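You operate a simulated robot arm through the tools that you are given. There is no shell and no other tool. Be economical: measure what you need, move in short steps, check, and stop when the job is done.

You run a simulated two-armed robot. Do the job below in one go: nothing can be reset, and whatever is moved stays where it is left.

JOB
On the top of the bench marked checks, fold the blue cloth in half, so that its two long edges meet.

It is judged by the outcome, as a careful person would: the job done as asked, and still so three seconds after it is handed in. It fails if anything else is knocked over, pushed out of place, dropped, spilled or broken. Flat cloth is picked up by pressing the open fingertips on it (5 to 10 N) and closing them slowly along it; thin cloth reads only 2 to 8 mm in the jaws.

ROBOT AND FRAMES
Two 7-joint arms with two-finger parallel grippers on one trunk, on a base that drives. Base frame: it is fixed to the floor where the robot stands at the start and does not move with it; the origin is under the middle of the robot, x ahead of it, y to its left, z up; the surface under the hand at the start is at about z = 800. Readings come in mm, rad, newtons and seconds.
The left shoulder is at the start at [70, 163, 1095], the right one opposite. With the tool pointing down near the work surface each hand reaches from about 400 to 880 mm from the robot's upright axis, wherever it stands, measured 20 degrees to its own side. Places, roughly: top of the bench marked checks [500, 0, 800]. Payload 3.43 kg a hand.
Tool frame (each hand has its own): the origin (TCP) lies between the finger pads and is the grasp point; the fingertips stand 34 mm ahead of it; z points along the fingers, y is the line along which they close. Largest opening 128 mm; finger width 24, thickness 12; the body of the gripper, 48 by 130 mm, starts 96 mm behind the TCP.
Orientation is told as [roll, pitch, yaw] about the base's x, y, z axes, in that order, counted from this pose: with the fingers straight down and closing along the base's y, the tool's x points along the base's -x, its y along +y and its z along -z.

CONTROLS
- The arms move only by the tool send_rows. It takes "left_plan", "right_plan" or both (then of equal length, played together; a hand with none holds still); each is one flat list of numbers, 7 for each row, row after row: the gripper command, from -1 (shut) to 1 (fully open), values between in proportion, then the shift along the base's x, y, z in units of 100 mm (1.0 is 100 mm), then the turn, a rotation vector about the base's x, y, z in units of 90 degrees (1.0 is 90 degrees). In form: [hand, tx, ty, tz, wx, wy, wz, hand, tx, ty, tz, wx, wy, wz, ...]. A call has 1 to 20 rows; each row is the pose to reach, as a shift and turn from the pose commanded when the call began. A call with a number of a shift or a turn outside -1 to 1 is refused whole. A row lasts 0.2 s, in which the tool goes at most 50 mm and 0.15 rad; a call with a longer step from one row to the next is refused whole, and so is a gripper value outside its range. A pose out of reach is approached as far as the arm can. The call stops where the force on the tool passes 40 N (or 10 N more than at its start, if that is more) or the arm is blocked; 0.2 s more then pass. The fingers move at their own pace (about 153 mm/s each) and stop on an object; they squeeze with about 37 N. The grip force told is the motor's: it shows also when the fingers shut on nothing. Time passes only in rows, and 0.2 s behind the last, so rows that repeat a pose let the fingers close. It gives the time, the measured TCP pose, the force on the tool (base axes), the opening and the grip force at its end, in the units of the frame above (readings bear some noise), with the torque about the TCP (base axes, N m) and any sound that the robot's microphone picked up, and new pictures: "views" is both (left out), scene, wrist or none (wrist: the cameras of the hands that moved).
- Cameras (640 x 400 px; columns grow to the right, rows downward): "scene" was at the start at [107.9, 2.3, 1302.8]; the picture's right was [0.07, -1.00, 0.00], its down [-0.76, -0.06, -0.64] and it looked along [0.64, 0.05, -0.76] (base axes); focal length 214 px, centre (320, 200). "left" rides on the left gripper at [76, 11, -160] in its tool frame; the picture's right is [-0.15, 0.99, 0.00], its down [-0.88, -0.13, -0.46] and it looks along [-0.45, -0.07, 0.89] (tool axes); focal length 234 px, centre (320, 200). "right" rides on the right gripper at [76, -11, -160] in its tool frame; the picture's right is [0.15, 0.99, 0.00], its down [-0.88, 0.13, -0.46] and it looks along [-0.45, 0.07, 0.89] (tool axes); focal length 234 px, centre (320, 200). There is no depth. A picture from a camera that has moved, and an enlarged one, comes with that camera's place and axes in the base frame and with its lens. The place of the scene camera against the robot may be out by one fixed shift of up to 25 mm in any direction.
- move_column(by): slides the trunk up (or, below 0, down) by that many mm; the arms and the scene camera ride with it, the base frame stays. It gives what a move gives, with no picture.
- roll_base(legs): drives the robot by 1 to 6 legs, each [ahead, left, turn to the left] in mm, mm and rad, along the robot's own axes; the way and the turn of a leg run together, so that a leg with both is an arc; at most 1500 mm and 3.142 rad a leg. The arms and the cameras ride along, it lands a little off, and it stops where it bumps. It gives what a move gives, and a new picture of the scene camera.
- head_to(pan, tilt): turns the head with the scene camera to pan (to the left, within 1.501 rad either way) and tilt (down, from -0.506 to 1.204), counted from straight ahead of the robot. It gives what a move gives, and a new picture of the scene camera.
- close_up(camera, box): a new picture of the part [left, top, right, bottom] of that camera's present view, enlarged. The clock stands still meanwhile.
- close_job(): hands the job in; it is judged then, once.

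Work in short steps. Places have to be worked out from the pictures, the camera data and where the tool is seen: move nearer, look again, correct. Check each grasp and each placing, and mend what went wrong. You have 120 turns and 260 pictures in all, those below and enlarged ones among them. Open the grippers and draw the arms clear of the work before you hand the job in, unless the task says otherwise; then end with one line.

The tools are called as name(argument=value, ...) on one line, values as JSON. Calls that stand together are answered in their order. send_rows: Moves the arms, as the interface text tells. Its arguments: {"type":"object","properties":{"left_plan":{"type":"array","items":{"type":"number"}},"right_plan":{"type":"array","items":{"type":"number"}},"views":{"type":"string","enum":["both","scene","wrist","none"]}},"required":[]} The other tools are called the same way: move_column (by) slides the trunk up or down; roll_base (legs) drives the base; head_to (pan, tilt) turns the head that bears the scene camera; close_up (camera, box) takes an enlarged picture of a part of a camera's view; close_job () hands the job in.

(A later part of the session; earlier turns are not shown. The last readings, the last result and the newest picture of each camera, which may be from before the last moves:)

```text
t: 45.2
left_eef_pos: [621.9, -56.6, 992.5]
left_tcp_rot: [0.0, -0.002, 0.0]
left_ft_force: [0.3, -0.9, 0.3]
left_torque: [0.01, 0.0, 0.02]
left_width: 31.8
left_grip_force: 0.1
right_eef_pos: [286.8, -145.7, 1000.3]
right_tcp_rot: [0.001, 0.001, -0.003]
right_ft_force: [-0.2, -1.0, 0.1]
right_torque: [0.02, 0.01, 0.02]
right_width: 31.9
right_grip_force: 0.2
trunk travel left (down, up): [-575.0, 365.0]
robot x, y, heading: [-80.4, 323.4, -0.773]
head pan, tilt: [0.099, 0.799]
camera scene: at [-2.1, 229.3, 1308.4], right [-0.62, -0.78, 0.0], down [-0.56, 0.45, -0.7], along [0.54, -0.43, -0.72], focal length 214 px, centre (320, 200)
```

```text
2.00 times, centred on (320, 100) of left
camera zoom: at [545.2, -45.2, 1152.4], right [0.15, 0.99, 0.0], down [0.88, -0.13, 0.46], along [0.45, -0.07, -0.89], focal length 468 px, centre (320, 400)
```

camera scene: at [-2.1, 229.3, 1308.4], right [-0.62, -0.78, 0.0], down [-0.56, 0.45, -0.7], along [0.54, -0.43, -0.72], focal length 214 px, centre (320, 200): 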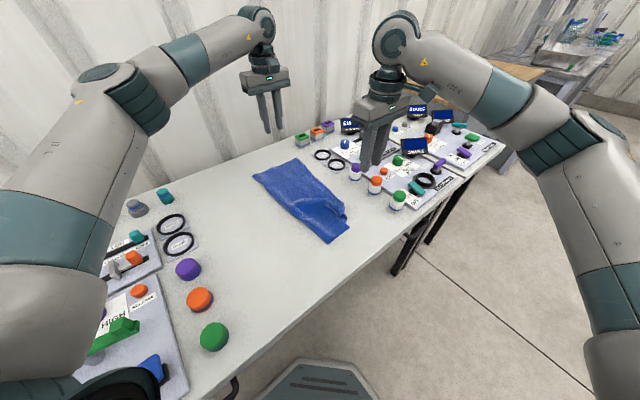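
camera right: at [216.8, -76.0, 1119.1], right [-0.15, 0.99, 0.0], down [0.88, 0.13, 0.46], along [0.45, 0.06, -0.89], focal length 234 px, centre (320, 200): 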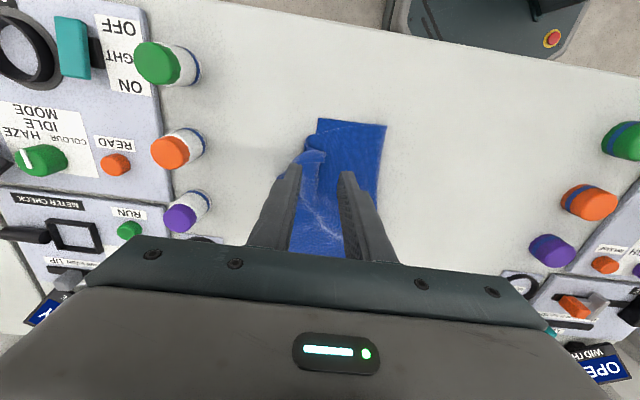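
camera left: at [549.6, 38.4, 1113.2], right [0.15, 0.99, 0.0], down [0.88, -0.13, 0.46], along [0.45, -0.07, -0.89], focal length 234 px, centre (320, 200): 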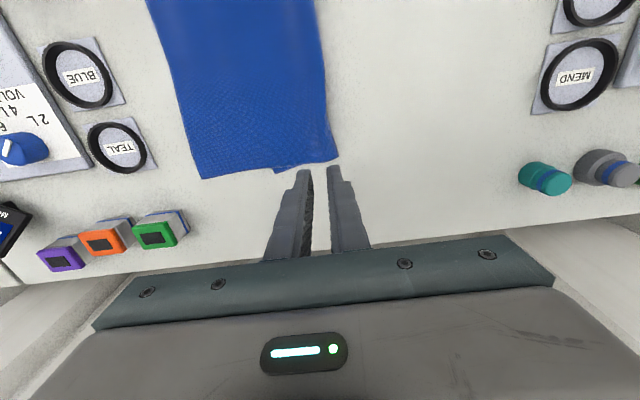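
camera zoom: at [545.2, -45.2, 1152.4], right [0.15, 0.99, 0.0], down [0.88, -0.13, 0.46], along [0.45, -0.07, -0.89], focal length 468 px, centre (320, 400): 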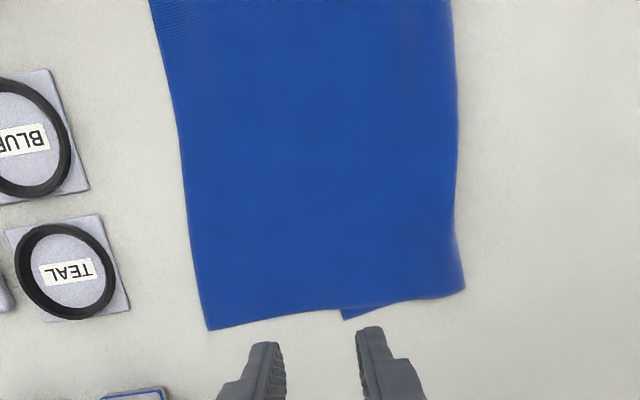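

Measured: upper far corner (649,−151), its edge runs straight to about (434,−128), then curls near x<350. I take the upper edge with the left hand at x≈605 and the right at x≈410.

send_rows(left_plan=[-0.375, -0.05, -0.24, -0.2, 0, 0, 0, -0.375, -0.1, -0.48, -0.5, 0, 0, 0, -0.375, -0.17, -0.72, -0.75, 0, 0, 0, -0.375, -0.17, -0.72, -1, 0, 0, 0], right_plan=[-0.375, 0.25, 0.12, 0, 0, 0, 0, -0.375, 0.5, 0.25, 0, 0, 0, 0, -0.375, 0.75, 0.37, 0, 0, 0, 0, -0.375, 1, 0.37, -0.1, 0, 0, 0], views="none")

send_rows(left_plan=[-0.375, 0, 0, -0.1, 0, 0, 0, -0.375, 0, 0, -0.2, 0, 0, 0, -0.375, 0, 0, -0.3, 0, 0, 0, -0.375, 0, 0, -0.4, 0, 0, 0], right_plan=[-0.375, 0.23, 0, -0.3, 0, 0, 0, -0.375, 0.23, 0, -0.7, 0, 0, 0, -0.375, 0.23, 0, -1, 0, 0, 0, -0.375, 0.23, 0, -1, 0, 0, 0], views="both")

```text
t: 46.2
left_eef_pos: [606.4, -126.1, 891.0]
left_tcp_rot: [0.001, 0.002, 0.0]
left_ft_force: [0.4, 0.5, -0.3]
left_torque: [0.02, 0.02, 0.01]
left_width: 39.8
left_grip_force: 0.0
right_eef_pos: [390.0, -108.6, 987.8]
right_tcp_rot: [-0.003, 0.003, 0.002]
right_ft_force: [0.2, -0.5, 0.1]
right_torque: [-0.03, 0.01, 0.01]
right_width: 40.1
right_grip_force: 0.1
trunk travel left (down, up): [-575.0, 365.0]
robot x, y, heading: [-78.4, 318.0, -0.775]
head pan, tilt: [0.099, 0.799]
```

```text
t: 47.2
left_eef_pos: [604.8, -126.8, 853.4]
left_tcp_rot: [0.0, -0.001, -0.001]
left_ft_force: [-0.5, -0.3, -0.6]
left_torque: [0.02, -0.03, 0.0]
left_width: 39.9
left_grip_force: 0.1
right_eef_pos: [412.5, -109.3, 887.8]
right_tcp_rot: [0.0, 0.0, -0.001]
right_ft_force: [-0.3, -0.1, 0.0]
right_torque: [-0.01, 0.01, 0.01]
right_width: 40.0
right_grip_force: 0.2
trunk travel left (down, up): [-575.0, 365.0]
robot x, y, heading: [-81.6, 319.1, -0.772]
head pan, tilt: [0.099, 0.799]
camera scene: at [-1.8, 230.4, 1308.4], right [-0.62, -0.78, 0.0], down [-0.56, 0.45, -0.7], along [0.54, -0.43, -0.72], focal length 214 px, centre (320, 200)
camera right: at [337.1, -119.3, 1048.4], right [-0.15, 0.99, 0.0], down [0.88, 0.13, 0.46], along [0.45, 0.07, -0.89], focal length 234 px, centre (320, 200)
camera left: at [528.7, -115.7, 1012.8], right [0.15, 0.99, 0.0], down [0.88, -0.13, 0.46], along [0.45, -0.07, -0.89], focal length 234 px, centre (320, 200)
```

scene: 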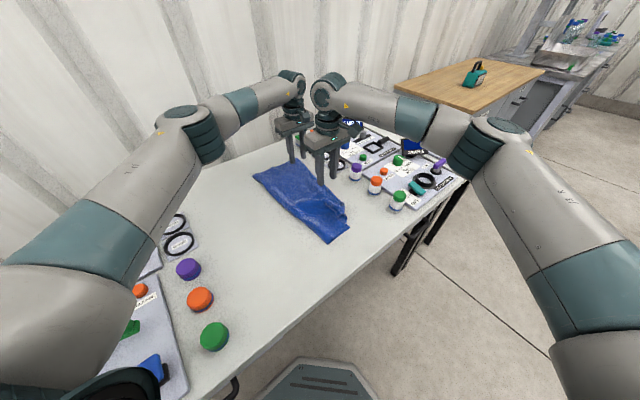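
right: 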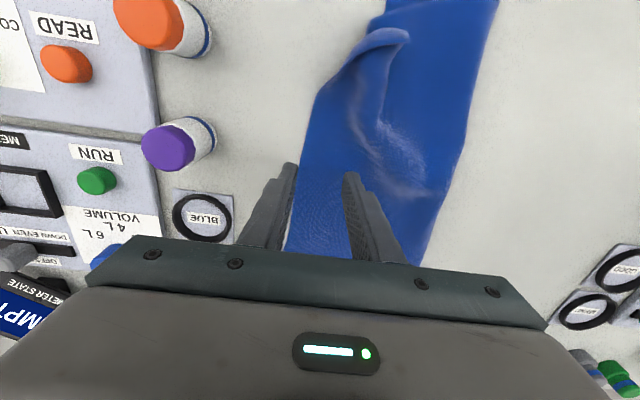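
left: 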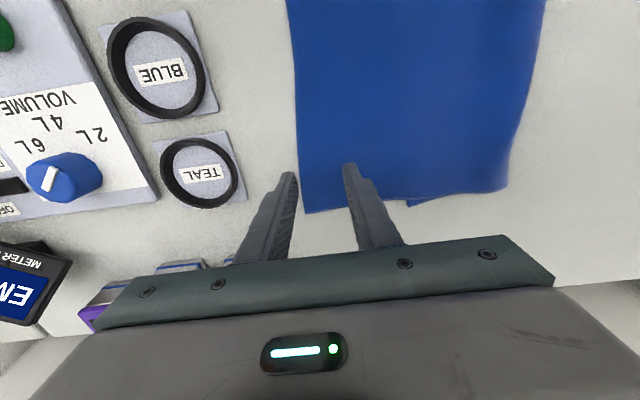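

Both are aligned, with the outer fingers just past the edge. I lower to contact.

send_rows(left_plan=[-0.375, 0, 0, -0.05, 0, 0, 0, -0.375, 0, 0, -0.1, 0, 0, 0, -0.375, 0, 0, -0.15, 0, 0, 0, -0.375, 0, 0, -0.175, 0, 0, 0, -0.375, 0, 0, -0.19, 0, 0, 0, -0.375, 0, 0, -0.195, 0, 0, 0], right_plan=[-0.375, 0, 0, -0.25, 0, 0, 0, -0.375, 0, 0, -0.45, 0, 0, 0, -0.375, 0, 0, -0.5, 0, 0, 0, -0.375, 0, 0, -0.52, 0, 0, 0, -0.375, 0, 0, -0.53, 0, 0, 0, -0.375, 0, 0, -0.54, 0, 0, 0], views="none")

```text
t: 48.6
left_eef_pos: [604.1, -128.1, 834.3]
left_tcp_rot: [0.0, -0.003, -0.001]
left_ft_force: [-1.1, 1.4, 5.2]
left_torque: [0.07, 0.0, -0.01]
left_width: 39.9
left_grip_force: 0.1
right_eef_pos: [409.2, -109.6, 836.5]
right_tcp_rot: [-0.001, -0.001, 0.0]
right_ft_force: [-0.3, -0.2, -0.6]
right_torque: [-0.01, 0.01, 0.02]
right_width: 40.1
right_grip_force: 0.2
trunk travel left (down, up): [-575.0, 365.0]
robot x, y, heading: [-79.5, 315.0, -0.773]
head pan, tilt: [0.099, 0.799]
```

Left is at 5 N and right is not quite touching. I press the right hand 2.5 mm more, then close both slowly.

send_rows(left_plan=[-0.375, 0, 0, 0, 0, 0, 0, -0.375, 0, 0, 0, 0, 0, 0, -0.42, 0, 0, 0, 0, 0, 0, -0.47, 0, 0, 0, 0, 0, 0, -0.52, 0, 0, 0, 0, 0, 0, -0.57, 0, 0, 0, 0, 0, 0, -0.62, 0, 0, 0, 0, 0, 0, -0.67, 0, 0, 0, 0, 0, 0, -0.72, 0, 0, 0, 0, 0, 0, -0.77, 0, 0, 0, 0, 0, 0, -0.82, 0, 0, 0, 0, 0, 0, -0.87, 0, 0, 0, 0, 0, 0, -0.92, 0, 0, 0, 0, 0, 0, -0.96, 0, 0, 0, 0, 0, 0, -1, 0, 0, 0, 0, 0, 0, -1, 0, 0, 0, 0, 0, 0, -1, 0, 0, 0, 0, 0, 0], right_plan=[-0.375, 0, 0, -0.015, 0, 0, 0, -0.375, 0, 0, -0.025, 0, 0, 0, -0.42, 0, 0, -0.025, 0, 0, 0, -0.47, 0, 0, -0.025, 0, 0, 0, -0.52, 0, 0, -0.025, 0, 0, 0, -0.57, 0, 0, -0.025, 0, 0, 0, -0.62, 0, 0, -0.025, 0, 0, 0, -0.67, 0, 0, -0.025, 0, 0, 0, -0.72, 0, 0, -0.025, 0, 0, 0, -0.77, 0, 0, -0.025, 0, 0, 0, -0.82, 0, 0, -0.025, 0, 0, 0, -0.87, 0, 0, -0.025, 0, 0, 0, -0.92, 0, 0, -0.025, 0, 0, 0, -0.96, 0, 0, -0.025, 0, 0, 0, -1, 0, 0, -0.025, 0, 0, 0, -1, 0, 0, -0.025, 0, 0, 0, -1, 0, 0, -0.025, 0, 0, 0], views="none")

send_rows(left_plan=[-1, 0, 0, 0.1, 0, 0, 0, -1, 0, 0.05, 0.3, 0, 0, 0, -1, 0, 0.15, 0.5, 0, 0, 0], right_plan=[-1, 0, 0, 0.1, 0, 0, 0, -1, 0, 0.05, 0.3, 0, 0, 0, -1, 0, 0.15, 0.5, 0, 0, 0], views="both")

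```text
t: 52.2
left_eef_pos: [603.4, -127.3, 837.2]
left_tcp_rot: [-0.002, -0.001, -0.001]
left_ft_force: [0.1, 0.7, 0.4]
left_torque: [-0.01, 0.02, -0.02]
left_width: 2.6
left_grip_force: 36.8
right_eef_pos: [408.6, -107.9, 835.5]
right_tcp_rot: [-0.002, -0.002, -0.002]
right_ft_force: [1.0, -0.7, 33.6]
right_torque: [0.01, 0.12, -0.05]
right_width: 2.5
right_grip_force: 36.9
trunk travel left (down, up): [-575.0, 365.0]
robot x, y, heading: [-79.8, 318.0, -0.771]
head pan, tilt: [0.099, 0.799]
```

```text
t: 53.0
left_eef_pos: [605.1, -112.4, 883.8]
left_tcp_rot: [-0.001, 0.001, -0.003]
left_ft_force: [0.2, -0.5, 0.3]
left_torque: [-0.01, 0.01, -0.01]
left_width: 2.6
left_grip_force: 37.0
right_eef_pos: [410.0, -93.8, 882.4]
right_tcp_rot: [-0.002, 0.003, -0.002]
right_ft_force: [-0.4, -0.3, 0.1]
right_torque: [-0.03, 0.0, 0.03]
right_width: 2.4
right_grip_force: 37.3
trunk travel left (down, up): [-575.0, 365.0]
robot x, y, heading: [-77.5, 318.2, -0.772]
head pan, tilt: [0.099, 0.799]
camera scene: at [-1.8, 231.3, 1308.3], right [-0.62, -0.78, 0.0], down [-0.56, 0.45, -0.7], along [0.54, -0.44, -0.72], focal length 214 px, centre (320, 200)
camera right: at [335.3, -105.0, 1042.2], right [-0.14, 0.99, 0.0], down [0.88, 0.13, 0.45], along [0.45, 0.07, -0.89], focal length 234 px, centre (320, 200)
camera left: at [527.7, -100.4, 1043.3], right [0.15, 0.99, 0.0], down [0.88, -0.13, 0.46], along [0.45, -0.07, -0.89], focal length 234 px, centre (320, 200)
```

scene: 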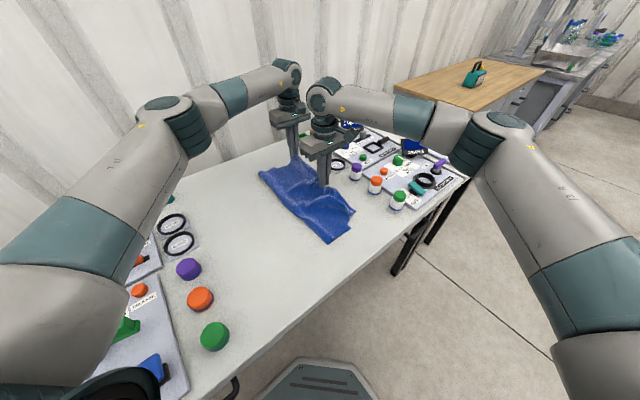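
right: 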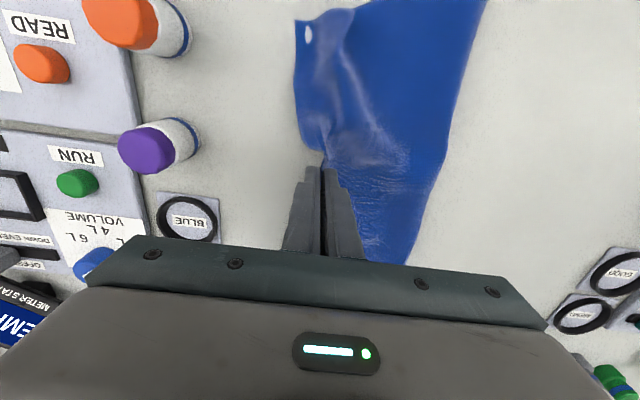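
left: 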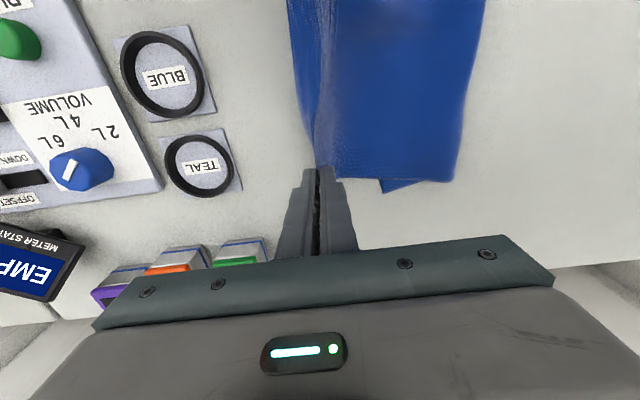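

Both hold, and the curled corner fell out straight. I carry the edge back towards +y in an arc to reopen the cloth.

send_rows(left_plan=[-1, 0, 0.2, 0.2, 0, 0, 0, -1, 0, 0.45, 0.4, 0, 0, 0, -1, 0, 0.72, 0.55, 0, 0, 0, -1, 0, 1, 0.6, 0, 0, 0], right_plan=[-1, 0, 0.18, 0.2, 0, 0, 0, -1, 0, 0.42, 0.4, 0, 0, 0, -1, 0, 0.66, 0.55, 0, 0, 0, -1, 0, 0.9, 0.6, 0, 0, 0], views="none")

send_rows(left_plan=[-1, 0, 0.25, 0, 0, 0, 0, -1, 0, 0.5, 0, 0, 0, 0, -1, 0, 0.75, 0, 0, 0, 0, -1, 0, 1, 0, 0, 0, 0], right_plan=[-1, 0, 0.22, 0, 0, 0, 0, -1, 0, 0.45, 0, 0, 0, 0, -1, 0, 0.68, 0, 0, 0, 0, -1, 0, 0.9, 0, 0, 0, 0], views="both")

```text
t: 54.0
left_eef_pos: [602.7, -11.5, 944.1]
left_tcp_rot: [-0.002, 0.0, -0.002]
left_ft_force: [-0.7, 0.1, 0.1]
left_torque: [-0.04, 0.0, -0.02]
left_width: 2.4
left_grip_force: 37.1
right_eef_pos: [409.3, -1.8, 943.0]
right_tcp_rot: [-0.002, 0.003, -0.001]
right_ft_force: [-0.6, -0.4, -0.1]
right_torque: [-0.01, 0.03, 0.03]
right_width: 2.4
right_grip_force: 36.9
trunk travel left (down, up): [-575.0, 365.0]
robot x, y, heading: [-81.5, 318.2, -0.77]
head pan, tilt: [0.099, 0.799]
```

```text
t: 55.0
left_eef_pos: [603.5, 88.4, 943.7]
left_tcp_rot: [-0.002, 0.001, -0.001]
left_ft_force: [0.1, -0.6, 0.4]
left_torque: [-0.03, 0.01, 0.0]
left_width: 2.3
left_grip_force: 37.7
right_eef_pos: [410.4, 89.3, 942.1]
right_tcp_rot: [-0.001, 0.002, -0.001]
right_ft_force: [0.1, -0.8, -0.5]
right_torque: [-0.02, 0.01, 0.0]
right_width: 2.5
right_grip_force: 37.3
trunk travel left (down, up): [-575.0, 365.0]
robot x, y, heading: [-84.5, 318.7, -0.777]
head pan, tilt: [0.099, 0.799]
camera scene: at [-1.7, 232.4, 1308.6], right [-0.62, -0.78, 0.0], down [-0.56, 0.45, -0.7], along [0.54, -0.44, -0.72], focal length 214 px, centre (320, 200)
camera right: at [335.9, 77.5, 1101.6], right [-0.14, 0.99, 0.0], down [0.88, 0.13, 0.45], along [0.45, 0.06, -0.89], focal length 234 px, centre (320, 200)
camera left: at [528.5, 100.6, 1103.2], right [0.15, 0.99, 0.0], down [0.88, -0.13, 0.46], along [0.45, -0.07, -0.89], focal length 234 px, centre (320, 200)
```

scene: 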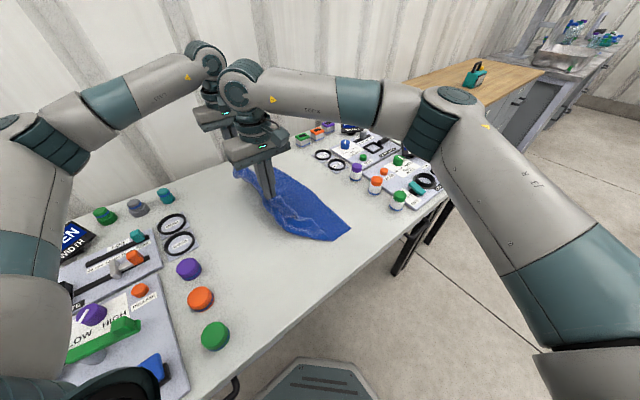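
right: 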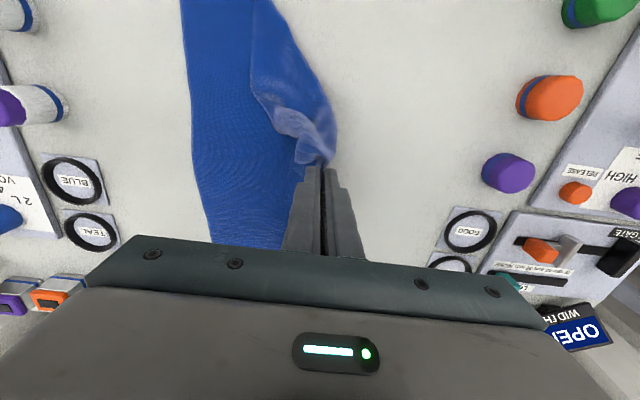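
left: 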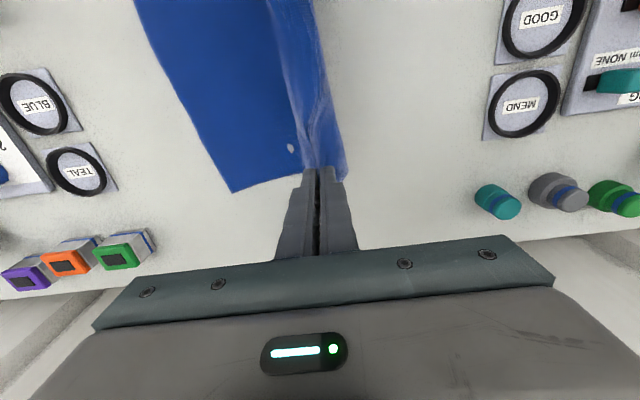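

It is opening well. I continue to +y and lower.

send_rows(left_plan=[-1, 0, 0.25, 0, 0, 0, 0, -1, 0, 0.5, -0.05, 0, 0, 0, -1, 0, 0.75, -0.15, 0, 0, 0, -1, 0, 1, -0.3, 0, 0, 0], right_plan=[-1, 0, 0.22, 0, 0, 0, 0, -1, 0, 0.45, -0.05, 0, 0, 0, -1, 0, 0.68, -0.15, 0, 0, 0, -1, 0, 0.9, -0.3, 0, 0, 0], views="none")

send_rows(left_plan=[-1, 0, 0.15, -0.2, 0, 0, 0, -1, 0, 0.28, -0.4, 0, 0, 0, -1, 0, 0.35, -0.6, 0, 0, 0, -1, 0, 0.38, -0.72, 0, 0, 0], right_plan=[-1, 0, 0.12, -0.2, 0, 0, 0, -1, 0, 0.24, -0.4, 0, 0, 0, -1, 0, 0.33, -0.6, 0, 0, 0, -1, 0, 0.36, -0.72, 0, 0, 0], views="both")

```text
t: 56.0
left_eef_pos: [605.4, 190.6, 913.4]
left_tcp_rot: [-0.002, -0.001, -0.002]
left_ft_force: [-0.6, 0.2, -0.4]
left_torque: [-0.03, 0.02, -0.02]
left_width: 2.5
left_grip_force: 37.3
right_eef_pos: [411.5, 177.7, 913.8]
right_tcp_rot: [-0.001, 0.001, -0.001]
right_ft_force: [0.4, 1.0, -0.3]
right_torque: [0.0, 0.03, 0.01]
right_width: 2.4
right_grip_force: 37.1
trunk travel left (down, up): [-575.0, 365.0]
robot x, y, heading: [-79.1, 316.6, -0.773]
head pan, tilt: [0.099, 0.799]
```

```text
t: 57.0
left_eef_pos: [605.2, 225.7, 840.7]
left_tcp_rot: [0.0, 0.0, -0.001]
left_ft_force: [-0.3, -0.4, 0.5]
left_torque: [0.02, 0.06, 0.02]
left_width: 2.4
left_grip_force: 37.3
right_eef_pos: [409.9, 212.4, 840.6]
right_tcp_rot: [0.001, -0.001, -0.002]
right_ft_force: [-0.5, -0.1, 0.8]
right_torque: [-0.02, 0.02, 0.02]
right_width: 2.3
right_grip_force: 36.6
trunk travel left (down, up): [-575.0, 365.0]
robot x, y, heading: [-82.3, 320.6, -0.775]
head pan, tilt: [0.099, 0.799]
camera scene: at [-2.0, 230.7, 1308.5], right [-0.62, -0.78, 0.0], down [-0.56, 0.45, -0.7], along [0.54, -0.43, -0.72], focal length 214 px, centre (320, 200)
camera right: at [335.3, 201.2, 999.4], right [-0.14, 0.99, 0.0], down [0.88, 0.13, 0.46], along [0.45, 0.07, -0.89], focal length 234 px, centre (320, 200)
camera left: at [528.4, 237.5, 1000.0], right [0.15, 0.99, 0.0], down [0.88, -0.13, 0.46], along [0.45, -0.07, -0.89], focal length 234 px, centre (320, 200)
```

scene: 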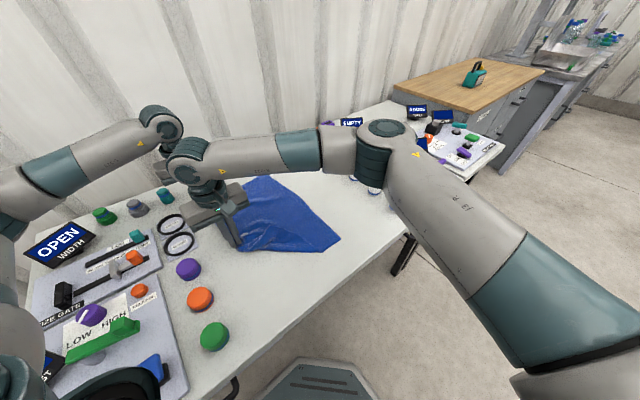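
right: 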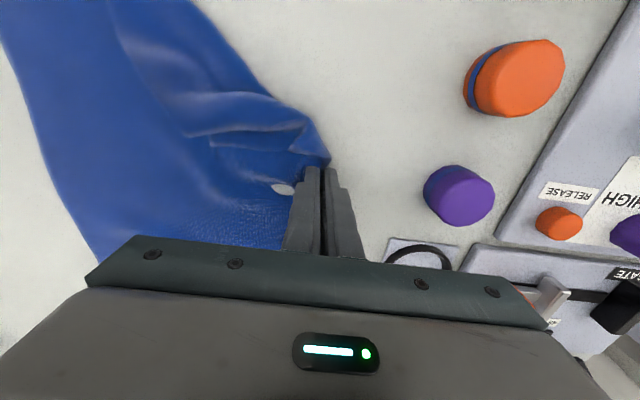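
left: 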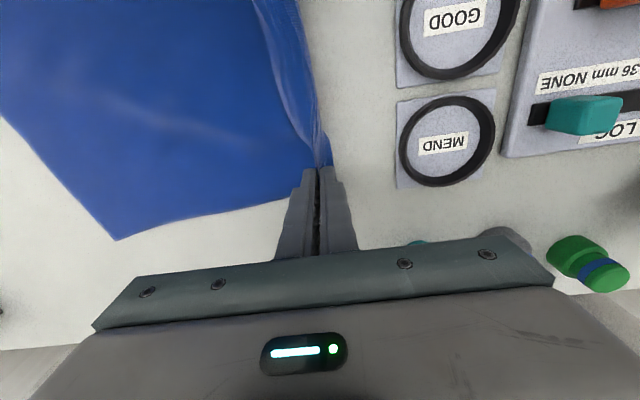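

The cloth is mostly open again. I release the right hand (the left keeps its good edge grip), lift it straight up, and look at the near part.

send_rows(right_plan=[-0.9, 0, 0, 0, 0, 0, 0, -0.75, 0, 0, 0, 0, 0, 0, -0.6, 0, 0, 0, 0, 0, 0, -0.6, 0, 0, 0.1, 0, 0, 0, -0.6, 0, 0, 0.3, 0, 0, 0, -0.6, -0.2, 0, 0.6, 0, 0, 0, -0.6, -0.6, -0.1, 0.9, 0, 0, 0, -0.6, -1, -0.2, 1, 0, 0, 0], views="both")

close_up(camera="right", box=[100, 20, 420, 220])

```text
refused: row 7 steps farther than a row can; nothing moved
```

```text
2.00 times, centred on (260, 120) of right
camera zoom: at [335.3, 201.2, 999.4], right [-0.14, 0.99, 0.0], down [0.88, 0.13, 0.46], along [0.45, 0.07, -0.89], focal length 468 px, centre (440, 360)
```

zoom: 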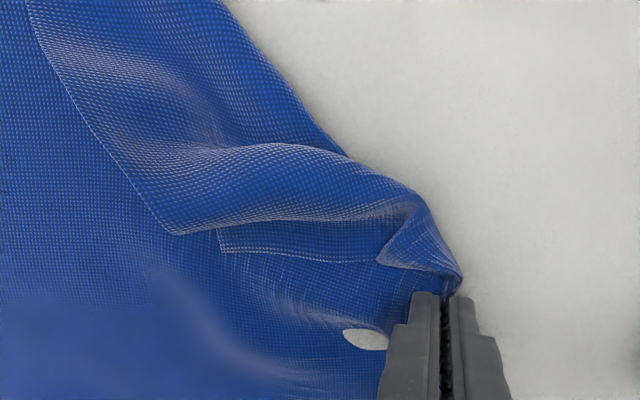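

The near corner is folded over onto the cloth at about (390,104). I release the right hand first.

send_rows(right_plan=[-0.9, 0, 0, 0, 0, 0, 0, -0.75, 0, 0, 0, 0, 0, 0, -0.6, 0, 0, 0, 0, 0, 0, -0.6, 0, 0, 0.1, 0, 0, 0, -0.6, 0, 0, 0.3, 0, 0, 0, -0.6, -0.2, 0, 0.6, 0, 0, 0, -0.6, -0.5, -0.1, 0.8, 0, 0, 0, -0.6, -0.8, -0.2, 1, 0, 0, 0], views="both")

close_up(camera="right", box=[100, 20, 420, 220])

```text
t: 58.8
left_eef_pos: [603.8, 225.5, 841.2]
left_tcp_rot: [0.0, -0.002, -0.003]
left_ft_force: [-1.2, -0.8, -0.1]
left_torque: [0.01, -0.01, 0.01]
left_width: 2.4
left_grip_force: 36.9
right_eef_pos: [329.2, 191.3, 940.3]
right_tcp_rot: [0.001, 0.0, -0.001]
right_ft_force: [0.1, 0.6, 0.3]
right_torque: [0.03, -0.02, 0.04]
right_width: 25.6
right_grip_force: 0.1
trunk travel left (down, up): [-575.0, 365.0]
robot x, y, heading: [-81.8, 317.0, -0.769]
head pan, tilt: [0.099, 0.799]
camera scene: at [-3.1, 230.1, 1308.5], right [-0.62, -0.78, 0.0], down [-0.56, 0.45, -0.7], along [0.55, -0.43, -0.72], focal length 214 px, centre (320, 200)
camera right: at [253.7, 180.8, 1100.2], right [-0.14, 0.99, 0.0], down [0.88, 0.13, 0.46], along [0.45, 0.07, -0.89], focal length 234 px, centre (320, 200)
```

scene: 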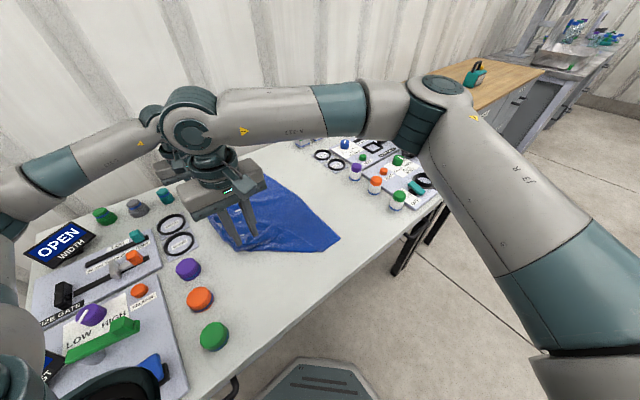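
right: 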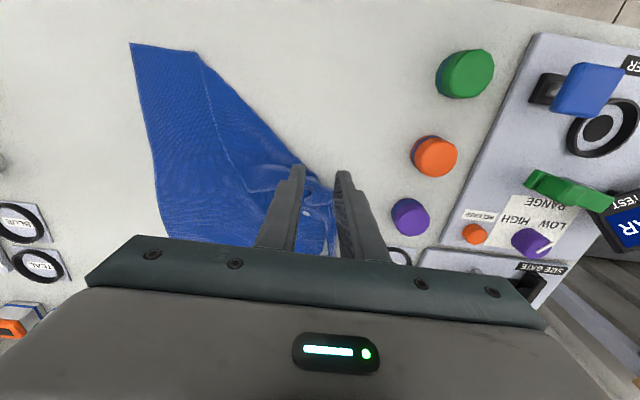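

```text
2.00 times, centred on (260, 120) of right
camera zoom: at [253.7, 180.8, 1100.2], right [-0.14, 0.99, 0.0], down [0.88, 0.13, 0.46], along [0.45, 0.07, -0.89], focal length 468 px, centre (440, 360)
```

zoom: 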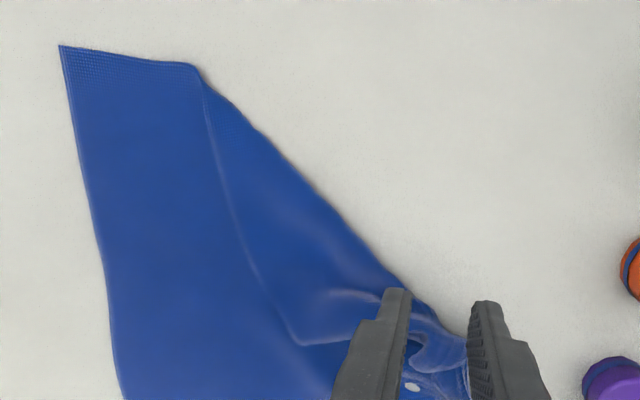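

The near corner's flap lies on top with its corner C≈(405,103). I'll pinch just inside that corner and flip it out to about (270,215).

send_rows(right_plan=[-0.6, 0.2, -0.27, -0.1, 0, 0, 0, -0.6, 0.4, -0.54, -0.2, 0, 0, 0, -0.6, 0.6, -0.8, -0.3, 0, 0, 0, -0.6, 0.6, -0.8, -0.6, 0, 0, 0, -0.6, 0.6, -0.8, -0.6, 0, 0, 0], views="wrist")

close_up(camera="right", box=[200, 40, 440, 220])

```text
t: 60.0
left_eef_pos: [604.3, 226.4, 841.7]
left_tcp_rot: [0.0, -0.001, -0.001]
left_ft_force: [0.1, -0.6, 0.7]
left_torque: [-0.02, 0.0, 0.01]
left_width: 2.4
left_grip_force: 37.4
right_eef_pos: [390.2, 113.0, 881.8]
right_tcp_rot: [0.001, 0.002, -0.001]
right_ft_force: [-0.1, 0.6, 0.4]
right_torque: [0.03, 0.0, -0.02]
right_width: 25.5
right_grip_force: 0.1
trunk travel left (down, up): [-575.0, 365.0]
robot x, y, heading: [-82.2, 317.8, -0.777]
head pan, tilt: [0.099, 0.799]
camera right: at [315.3, 101.1, 1040.7], right [-0.15, 0.99, 0.0], down [0.88, 0.13, 0.46], along [0.45, 0.07, -0.89], focal length 234 px, centre (320, 200)
```

right: 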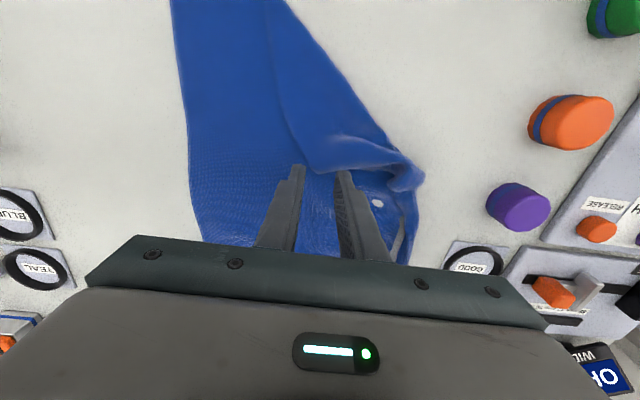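

```text
2.22 times, centred on (320, 130) of right
camera zoom: at [315.3, 101.1, 1040.7], right [-0.15, 0.99, 0.0], down [0.88, 0.13, 0.46], along [0.45, 0.07, -0.89], focal length 520 px, centre (320, 356)
```

zoom: 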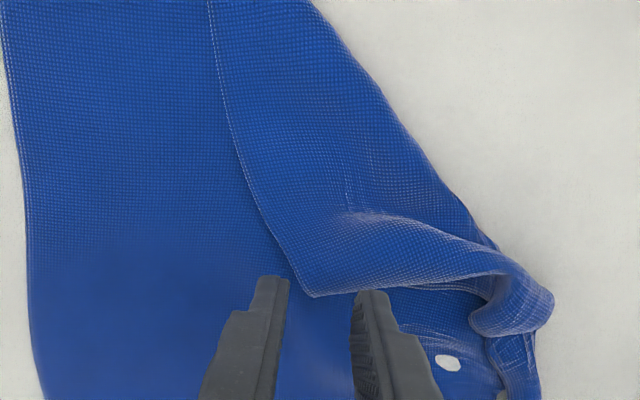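

I shift slightly further inside the flap, lower to light contact, and close.

send_rows(right_plan=[-0.6, -0.08, 0.08, -0.15, 0, 0, 0, -0.6, -0.08, 0.08, -0.3, 0, 0, 0, -0.6, -0.08, 0.08, -0.4, 0, 0, 0, -0.6, -0.08, 0.08, -0.44, 0, 0, 0, -0.6, -0.08, 0.08, -0.46, 0, 0, 0], views="none")

```text
t: 61.2
left_eef_pos: [604.5, 226.0, 842.0]
left_tcp_rot: [0.0, -0.001, -0.001]
left_ft_force: [-0.2, 0.1, 0.2]
left_torque: [-0.02, 0.01, -0.01]
left_width: 2.4
left_grip_force: 36.7
right_eef_pos: [381.5, 121.8, 838.0]
right_tcp_rot: [0.0, -0.005, -0.001]
right_ft_force: [0.3, -2.2, 23.1]
right_torque: [0.26, -0.14, -0.02]
right_width: 26.2
right_grip_force: 0.1
trunk travel left (down, up): [-575.0, 365.0]
robot x, y, heading: [-77.8, 319.6, -0.772]
head pan, tilt: [0.099, 0.799]
```

It presses with 23 N, too much; I back off 2 mm and close slowly, then lift.

send_rows(right_plan=[-0.6, 0, 0, 0.018, 0, 0, 0, -0.6, 0, 0, 0.018, 0, 0, 0, -0.65, 0, 0, 0.018, 0, 0, 0, -0.7, 0, 0, 0.018, 0, 0, 0, -0.75, 0, 0, 0.018, 0, 0, 0, -0.8, 0, 0, 0.018, 0, 0, 0, -0.85, 0, 0, 0.018, 0, 0, 0, -0.9, 0, 0, 0.018, 0, 0, 0, -0.95, 0, 0, 0.018, 0, 0, 0, -1, 0, 0, 0.018, 0, 0, 0, -1, 0, 0, 0.018, 0, 0, 0, -1, 0, 0, 0.018, 0, 0, 0, -1, -0.05, 0.03, 0.2, 0, 0, 0, -1, -0.1, 0.06, 0.45, 0, 0, 0], views="wrist")

close_up(camera="right", box=[200, 40, 440, 220])

```text
t: 64.2
left_eef_pos: [603.9, 225.8, 840.3]
left_tcp_rot: [0.002, -0.001, -0.001]
left_ft_force: [-0.4, 0.4, -0.4]
left_torque: [-0.02, 0.02, 0.02]
left_width: 2.4
left_grip_force: 37.2
right_eef_pos: [371.1, 126.4, 879.7]
right_tcp_rot: [-0.002, 0.001, -0.002]
right_ft_force: [0.0, -0.5, -0.2]
right_torque: [-0.04, -0.04, 0.01]
right_width: 0.3
right_grip_force: 33.2
trunk travel left (down, up): [-575.0, 365.0]
robot x, y, heading: [-81.9, 319.4, -0.776]
head pan, tilt: [0.099, 0.799]
camera right: at [296.5, 115.3, 1039.2], right [-0.15, 0.99, 0.0], down [0.88, 0.13, 0.45], along [0.45, 0.07, -0.89], focal length 234 px, centre (320, 200)
```

right: 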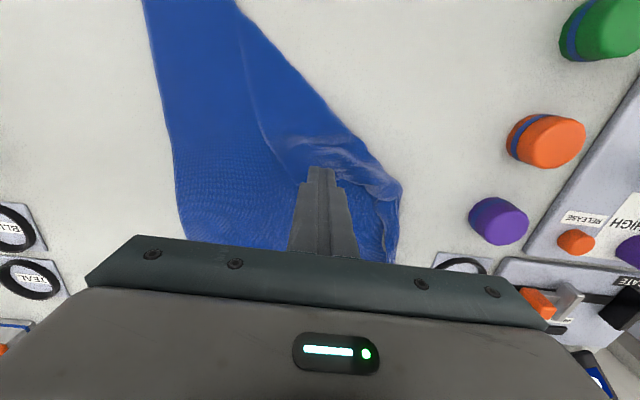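

```text
2.22 times, centred on (320, 130) of right
camera zoom: at [296.5, 115.3, 1039.2], right [-0.15, 0.99, 0.0], down [0.88, 0.13, 0.45], along [0.45, 0.07, -0.89], focal length 520 px, centre (320, 356)
```

zoom: 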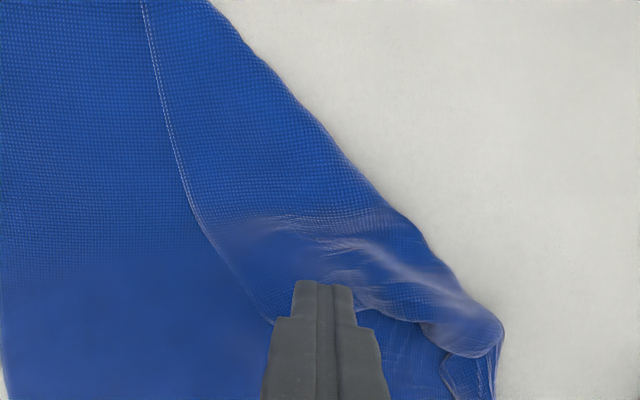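

That grab missed (0.3 mm). I retry with firmer contact and a wider opening.

send_rows(right_plan=[-0.5, 0.05, -0.03, 0, 0, 0, 0, -0.5, 0.1, -0.06, -0.25, 0, 0, 0, -0.5, 0.1, -0.06, -0.4, 0, 0, 0, -0.5, 0.1, -0.06, -0.43, 0, 0, 0, -0.5, 0.1, -0.06, -0.438, 0, 0, 0], views="none")

```text
t: 65.4
left_eef_pos: [604.6, 225.8, 841.5]
left_tcp_rot: [-0.001, -0.002, -0.002]
left_ft_force: [-0.1, 0.9, -0.5]
left_torque: [0.0, 0.02, 0.03]
left_width: 2.7
left_grip_force: 37.3
right_eef_pos: [381.5, 120.0, 837.7]
right_tcp_rot: [0.0, -0.003, -0.002]
right_ft_force: [-0.2, -1.0, 9.6]
right_torque: [0.1, -0.06, 0.02]
right_width: 32.2
right_grip_force: 0.1
trunk travel left (down, up): [-575.0, 365.0]
robot x, y, heading: [-80.5, 319.5, -0.774]
head pan, tilt: [0.099, 0.799]
```

It presses with 9.6 N. I close slowly here.

send_rows(right_plan=[-0.5, 0, 0, 0, 0, 0, 0, -0.54, 0, 0, 0, 0, 0, 0, -0.58, 0, 0, 0, 0, 0, 0, -0.62, 0, 0, 0, 0, 0, 0, -0.66, 0, 0, 0, 0, 0, 0, -0.7, 0, 0, 0, 0, 0, 0, -0.74, 0, 0, 0, 0, 0, 0, -0.78, 0, 0, 0, 0, 0, 0, -0.82, 0, 0, 0, 0, 0, 0, -0.86, 0, 0, 0, 0, 0, 0, -0.9, 0, 0, 0, 0, 0, 0, -0.94, 0, 0, 0, 0, 0, 0, -0.97, 0, 0, 0, 0, 0, 0, -1, 0, 0, 0, 0, 0, 0, -1, 0, 0, 0, 0, 0, 0, -1, 0, 0, 0, 0, 0, 0, -1, -0.03, 0.02, 0.15, 0, 0, 0, -1, -0.06, 0.04, 0.35, 0, 0, 0], views="wrist")

close_up(camera="right", box=[200, 40, 440, 220])

```text
t: 69.2
left_eef_pos: [603.8, 225.8, 840.8]
left_tcp_rot: [-0.001, 0.0, -0.001]
left_ft_force: [0.3, -0.5, 0.0]
left_torque: [-0.01, -0.02, 0.03]
left_width: 2.6
left_grip_force: 37.2
right_eef_pos: [376.2, 122.8, 871.4]
right_tcp_rot: [-0.001, -0.001, -0.001]
right_ft_force: [0.0, -0.5, -0.4]
right_torque: [-0.02, -0.03, 0.02]
right_width: 0.0
right_grip_force: 33.3
trunk travel left (down, up): [-575.0, 365.0]
robot x, y, heading: [-84.8, 320.8, -0.774]
head pan, tilt: [0.099, 0.799]
camera right: at [301.6, 113.0, 1030.7], right [-0.14, 0.99, 0.0], down [0.88, 0.13, 0.46], along [0.45, 0.06, -0.89], focal length 234 px, centre (320, 200)
```

right: 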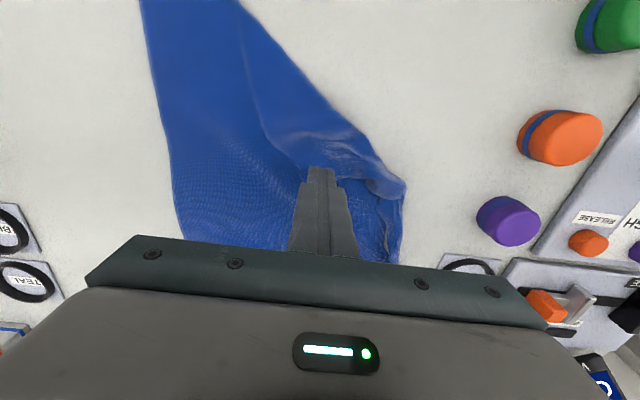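

```text
2.22 times, centred on (320, 130) of right
camera zoom: at [301.6, 113.0, 1030.7], right [-0.14, 0.99, 0.0], down [0.88, 0.13, 0.46], along [0.45, 0.06, -0.89], focal length 520 px, centre (320, 356)
```

zoom: 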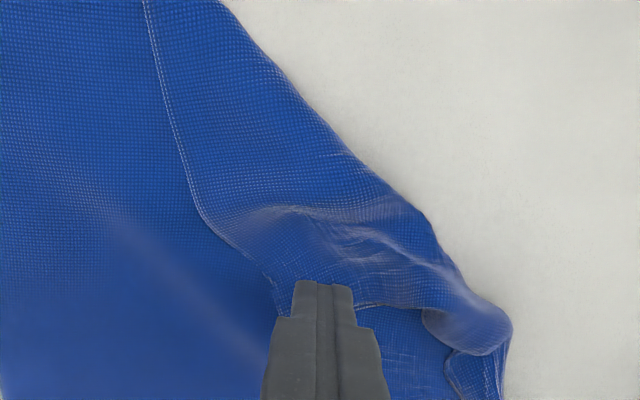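

That slipped again, since the flap lies on another layer. A raised ridge in the flap runs along y near (356,145), so I turn the right gripper 90° to pinch across that ridge.

send_rows(right_plan=[-0.7, 0, 0, 0.2, 0, 0, -0.09, -0.5, 0, 0.05, 0.4, 0, 0, -0.18, -0.2, 0, 0.1, 0.5, 0, 0, -0.27, -0.2, 0, 0.15, 0.5, 0, 0, -0.36, -0.2, 0, 0.2, 0.5, 0, 0, -0.45, -0.2, 0, 0.2, 0.5, 0, 0, -0.54, -0.2, 0, 0.2, 0.5, 0, 0, -0.63, -0.2, 0, 0.2, 0.5, 0, 0, -0.72, -0.2, 0, 0.2, 0.5, 0, 0, -0.81, -0.2, -0.05, 0.2, 0.5, 0, 0, -0.9, -0.2, -0.1, 0.2, 0.5, 0, 0, -0.99], views="wrist")

close_up(camera="right", box=[200, 40, 440, 220])

```text
t: 71.6
left_eef_pos: [604.4, 224.6, 840.7]
left_tcp_rot: [0.001, 0.001, -0.003]
left_ft_force: [0.6, 0.2, -0.3]
left_torque: [0.02, 0.01, -0.02]
left_width: 2.6
left_grip_force: 37.4
right_eef_pos: [366.1, 144.8, 921.9]
right_tcp_rot: [0.0, 0.0, -1.56]
right_ft_force: [0.2, -0.1, 0.0]
right_torque: [-0.02, 0.0, 0.02]
right_width: 51.3
right_grip_force: 0.1
trunk travel left (down, up): [-575.0, 365.0]
robot x, y, heading: [-84.0, 316.2, -0.774]
head pan, tilt: [0.099, 0.799]
camera right: at [354.7, 220.6, 1080.4], right [0.99, 0.16, 0.0], down [0.14, -0.88, 0.46], along [0.07, -0.45, -0.89], focal length 234 px, centre (320, 200)
```

right: 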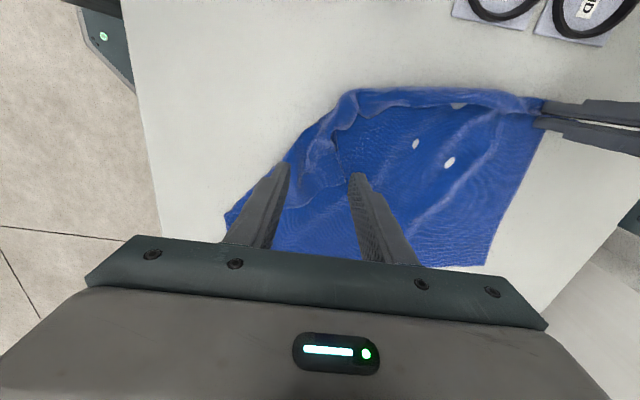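

```text
2.22 times, centred on (320, 130) of right
camera zoom: at [354.7, 220.6, 1080.4], right [0.99, 0.16, 0.0], down [0.14, -0.88, 0.46], along [0.07, -0.45, -0.89], focal length 520 px, centre (320, 356)
```

zoom: 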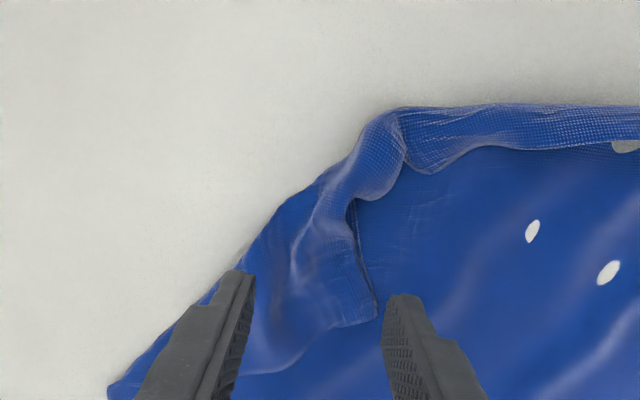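

This view shows the flap's long edge standing up at about (376,172). I pinch across it with the fingers closing along x.

send_rows(right_plan=[-0.2, 0.03, 0.13, -0.2, 0, 0, 0, -0.2, 0.07, 0.27, -0.4, 0, 0, 0, -0.2, 0.07, 0.27, -0.6, 0, 0, 0, -0.2, 0.07, 0.27, -0.7, 0, 0, 0], views="none")

close_up(camera="right", box=[200, 60, 440, 240])

```text
t: 72.6
left_eef_pos: [604.5, 225.4, 841.2]
left_tcp_rot: [-0.001, -0.001, -0.002]
left_ft_force: [-1.1, -0.2, 0.4]
left_torque: [-0.01, 0.01, 0.0]
left_width: 2.6
left_grip_force: 36.7
right_eef_pos: [375.3, 172.1, 852.7]
right_tcp_rot: [-0.001, -0.001, -1.557]
right_ft_force: [-0.2, 0.4, -0.3]
right_torque: [-0.02, 0.03, 0.0]
right_width: 51.1
right_grip_force: 0.2
trunk travel left (down, up): [-575.0, 365.0]
robot x, y, heading: [-82.1, 321.3, -0.774]
head pan, tilt: [0.099, 0.799]
```

```text
2.22 times, centred on (320, 150) of right
camera zoom: at [362.3, 247.0, 1011.8], right [0.99, 0.16, 0.0], down [0.14, -0.88, 0.46], along [0.07, -0.45, -0.89], focal length 520 px, centre (320, 311)
```

zoom: 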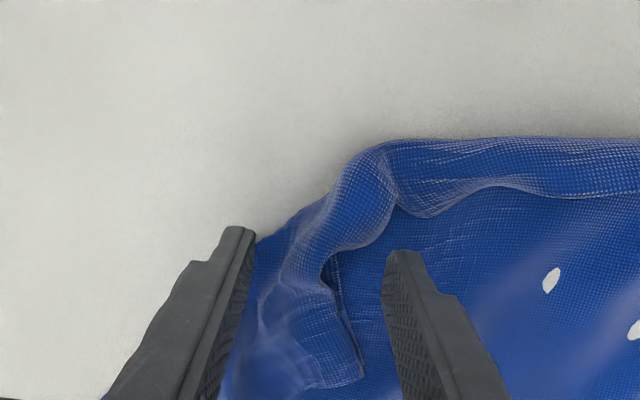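

I narrow the opening so that the −x finger lands on the flap rather than outside the crease, press down lightly, and close.

send_rows(right_plan=[-0.47, 0.03, -0.06, 0, 0, 0, 0, -0.47, 0.03, -0.06, -0.05, 0, 0, 0, -0.47, 0.03, -0.06, -0.1, 0, 0, 0, -0.47, 0.03, -0.06, -0.14, 0, 0, 0, -0.47, 0.03, -0.06, -0.155, 0, 0, 0], views="none")

close_up(camera="right", box=[200, 60, 440, 240])

```text
t: 73.8
left_eef_pos: [604.5, 226.9, 841.6]
left_tcp_rot: [0.0, 0.0, -0.003]
left_ft_force: [-0.6, 0.0, -0.3]
left_torque: [0.0, -0.01, -0.01]
left_width: 2.6
left_grip_force: 37.1
right_eef_pos: [376.5, 164.4, 837.3]
right_tcp_rot: [-0.002, -0.001, -1.557]
right_ft_force: [0.5, 0.1, -0.5]
right_torque: [0.0, 0.01, -0.01]
right_width: 34.0
right_grip_force: 0.1
trunk travel left (down, up): [-575.0, 365.0]
robot x, y, heading: [-86.4, 317.6, -0.772]
head pan, tilt: [0.099, 0.799]
```

```text
2.22 times, centred on (320, 150) of right
camera zoom: at [365.3, 240.7, 995.7], right [0.99, 0.16, 0.0], down [0.14, -0.88, 0.46], along [0.07, -0.45, -0.89], focal length 520 px, centre (320, 311)
```

zoom: 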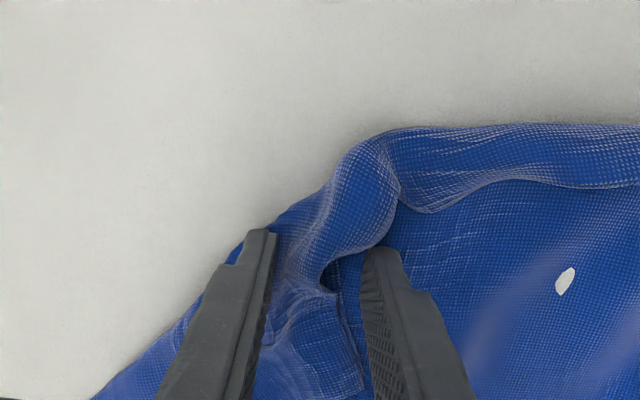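

Ideal: the flap's raised edge is between the fingers with almost no pressing. I close slowly.

send_rows(right_plan=[-0.47, 0, 0, -0.01, 0, 0, 0, -0.52, 0, 0, -0.01, 0, 0, 0, -0.57, 0, 0, -0.01, 0, 0, 0, -0.62, 0, 0, -0.01, 0, 0, 0, -0.67, 0, 0, -0.01, 0, 0, 0, -0.72, 0, 0, -0.01, 0, 0, 0, -0.77, 0, 0, -0.01, 0, 0, 0, -0.82, 0, 0, -0.01, 0, 0, 0, -0.87, 0, 0, -0.01, 0, 0, 0, -0.92, 0, 0, -0.01, 0, 0, 0, -0.97, 0, 0, -0.01, 0, 0, 0, -1, 0, 0, -0.01, 0, 0, 0, -1, 0, 0, -0.01, 0, 0, 0, -1, 0, 0, 0.1, 0, 0, 0, -1, 0, 0, 0.4, 0, 0, 0], views="wrist")

close_up(camera="right", box=[200, 60, 440, 240])

```text
t: 77.0
left_eef_pos: [603.5, 226.8, 841.3]
left_tcp_rot: [0.001, 0.001, -0.002]
left_ft_force: [-0.2, 0.4, 0.2]
left_torque: [0.0, -0.02, -0.05]
left_width: 2.5
left_grip_force: 37.0
right_eef_pos: [376.5, 165.4, 877.5]
right_tcp_rot: [-0.001, 0.001, -1.557]
right_ft_force: [0.0, 0.4, 0.8]
right_torque: [-0.05, 0.0, 0.0]
right_width: 4.0
right_grip_force: 36.7
trunk travel left (down, up): [-575.0, 365.0]
robot x, y, heading: [-79.7, 315.9, -0.772]
head pan, tilt: [0.099, 0.799]
camera right: at [364.8, 241.6, 1036.4], right [0.99, 0.16, 0.0], down [0.14, -0.88, 0.46], along [0.07, -0.45, -0.89], focal length 234 px, centre (320, 200)
```

right: 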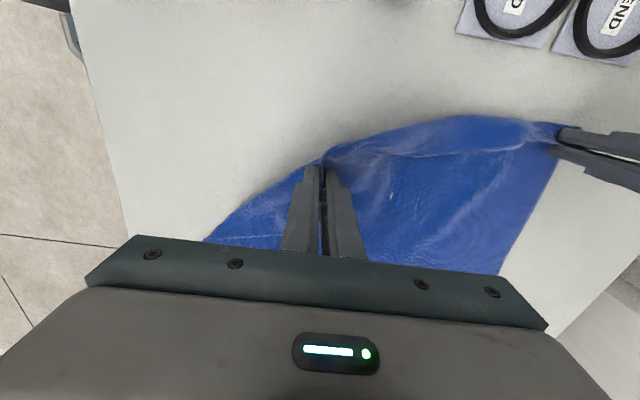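

```text
2.22 times, centred on (320, 150) of right
camera zoom: at [364.8, 241.6, 1036.4], right [0.99, 0.16, 0.0], down [0.14, -0.88, 0.46], along [0.07, -0.45, -0.89], focal length 520 px, centre (320, 311)
```

zoom: 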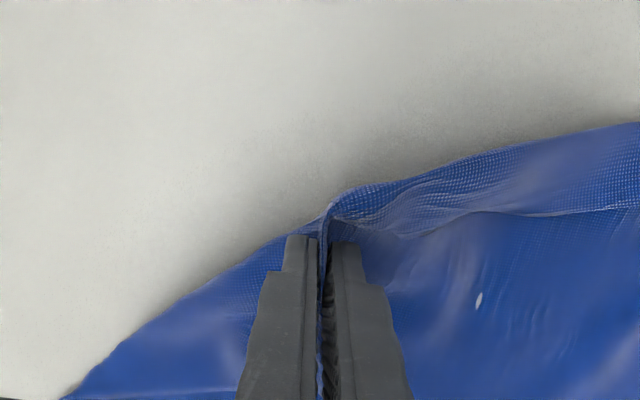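

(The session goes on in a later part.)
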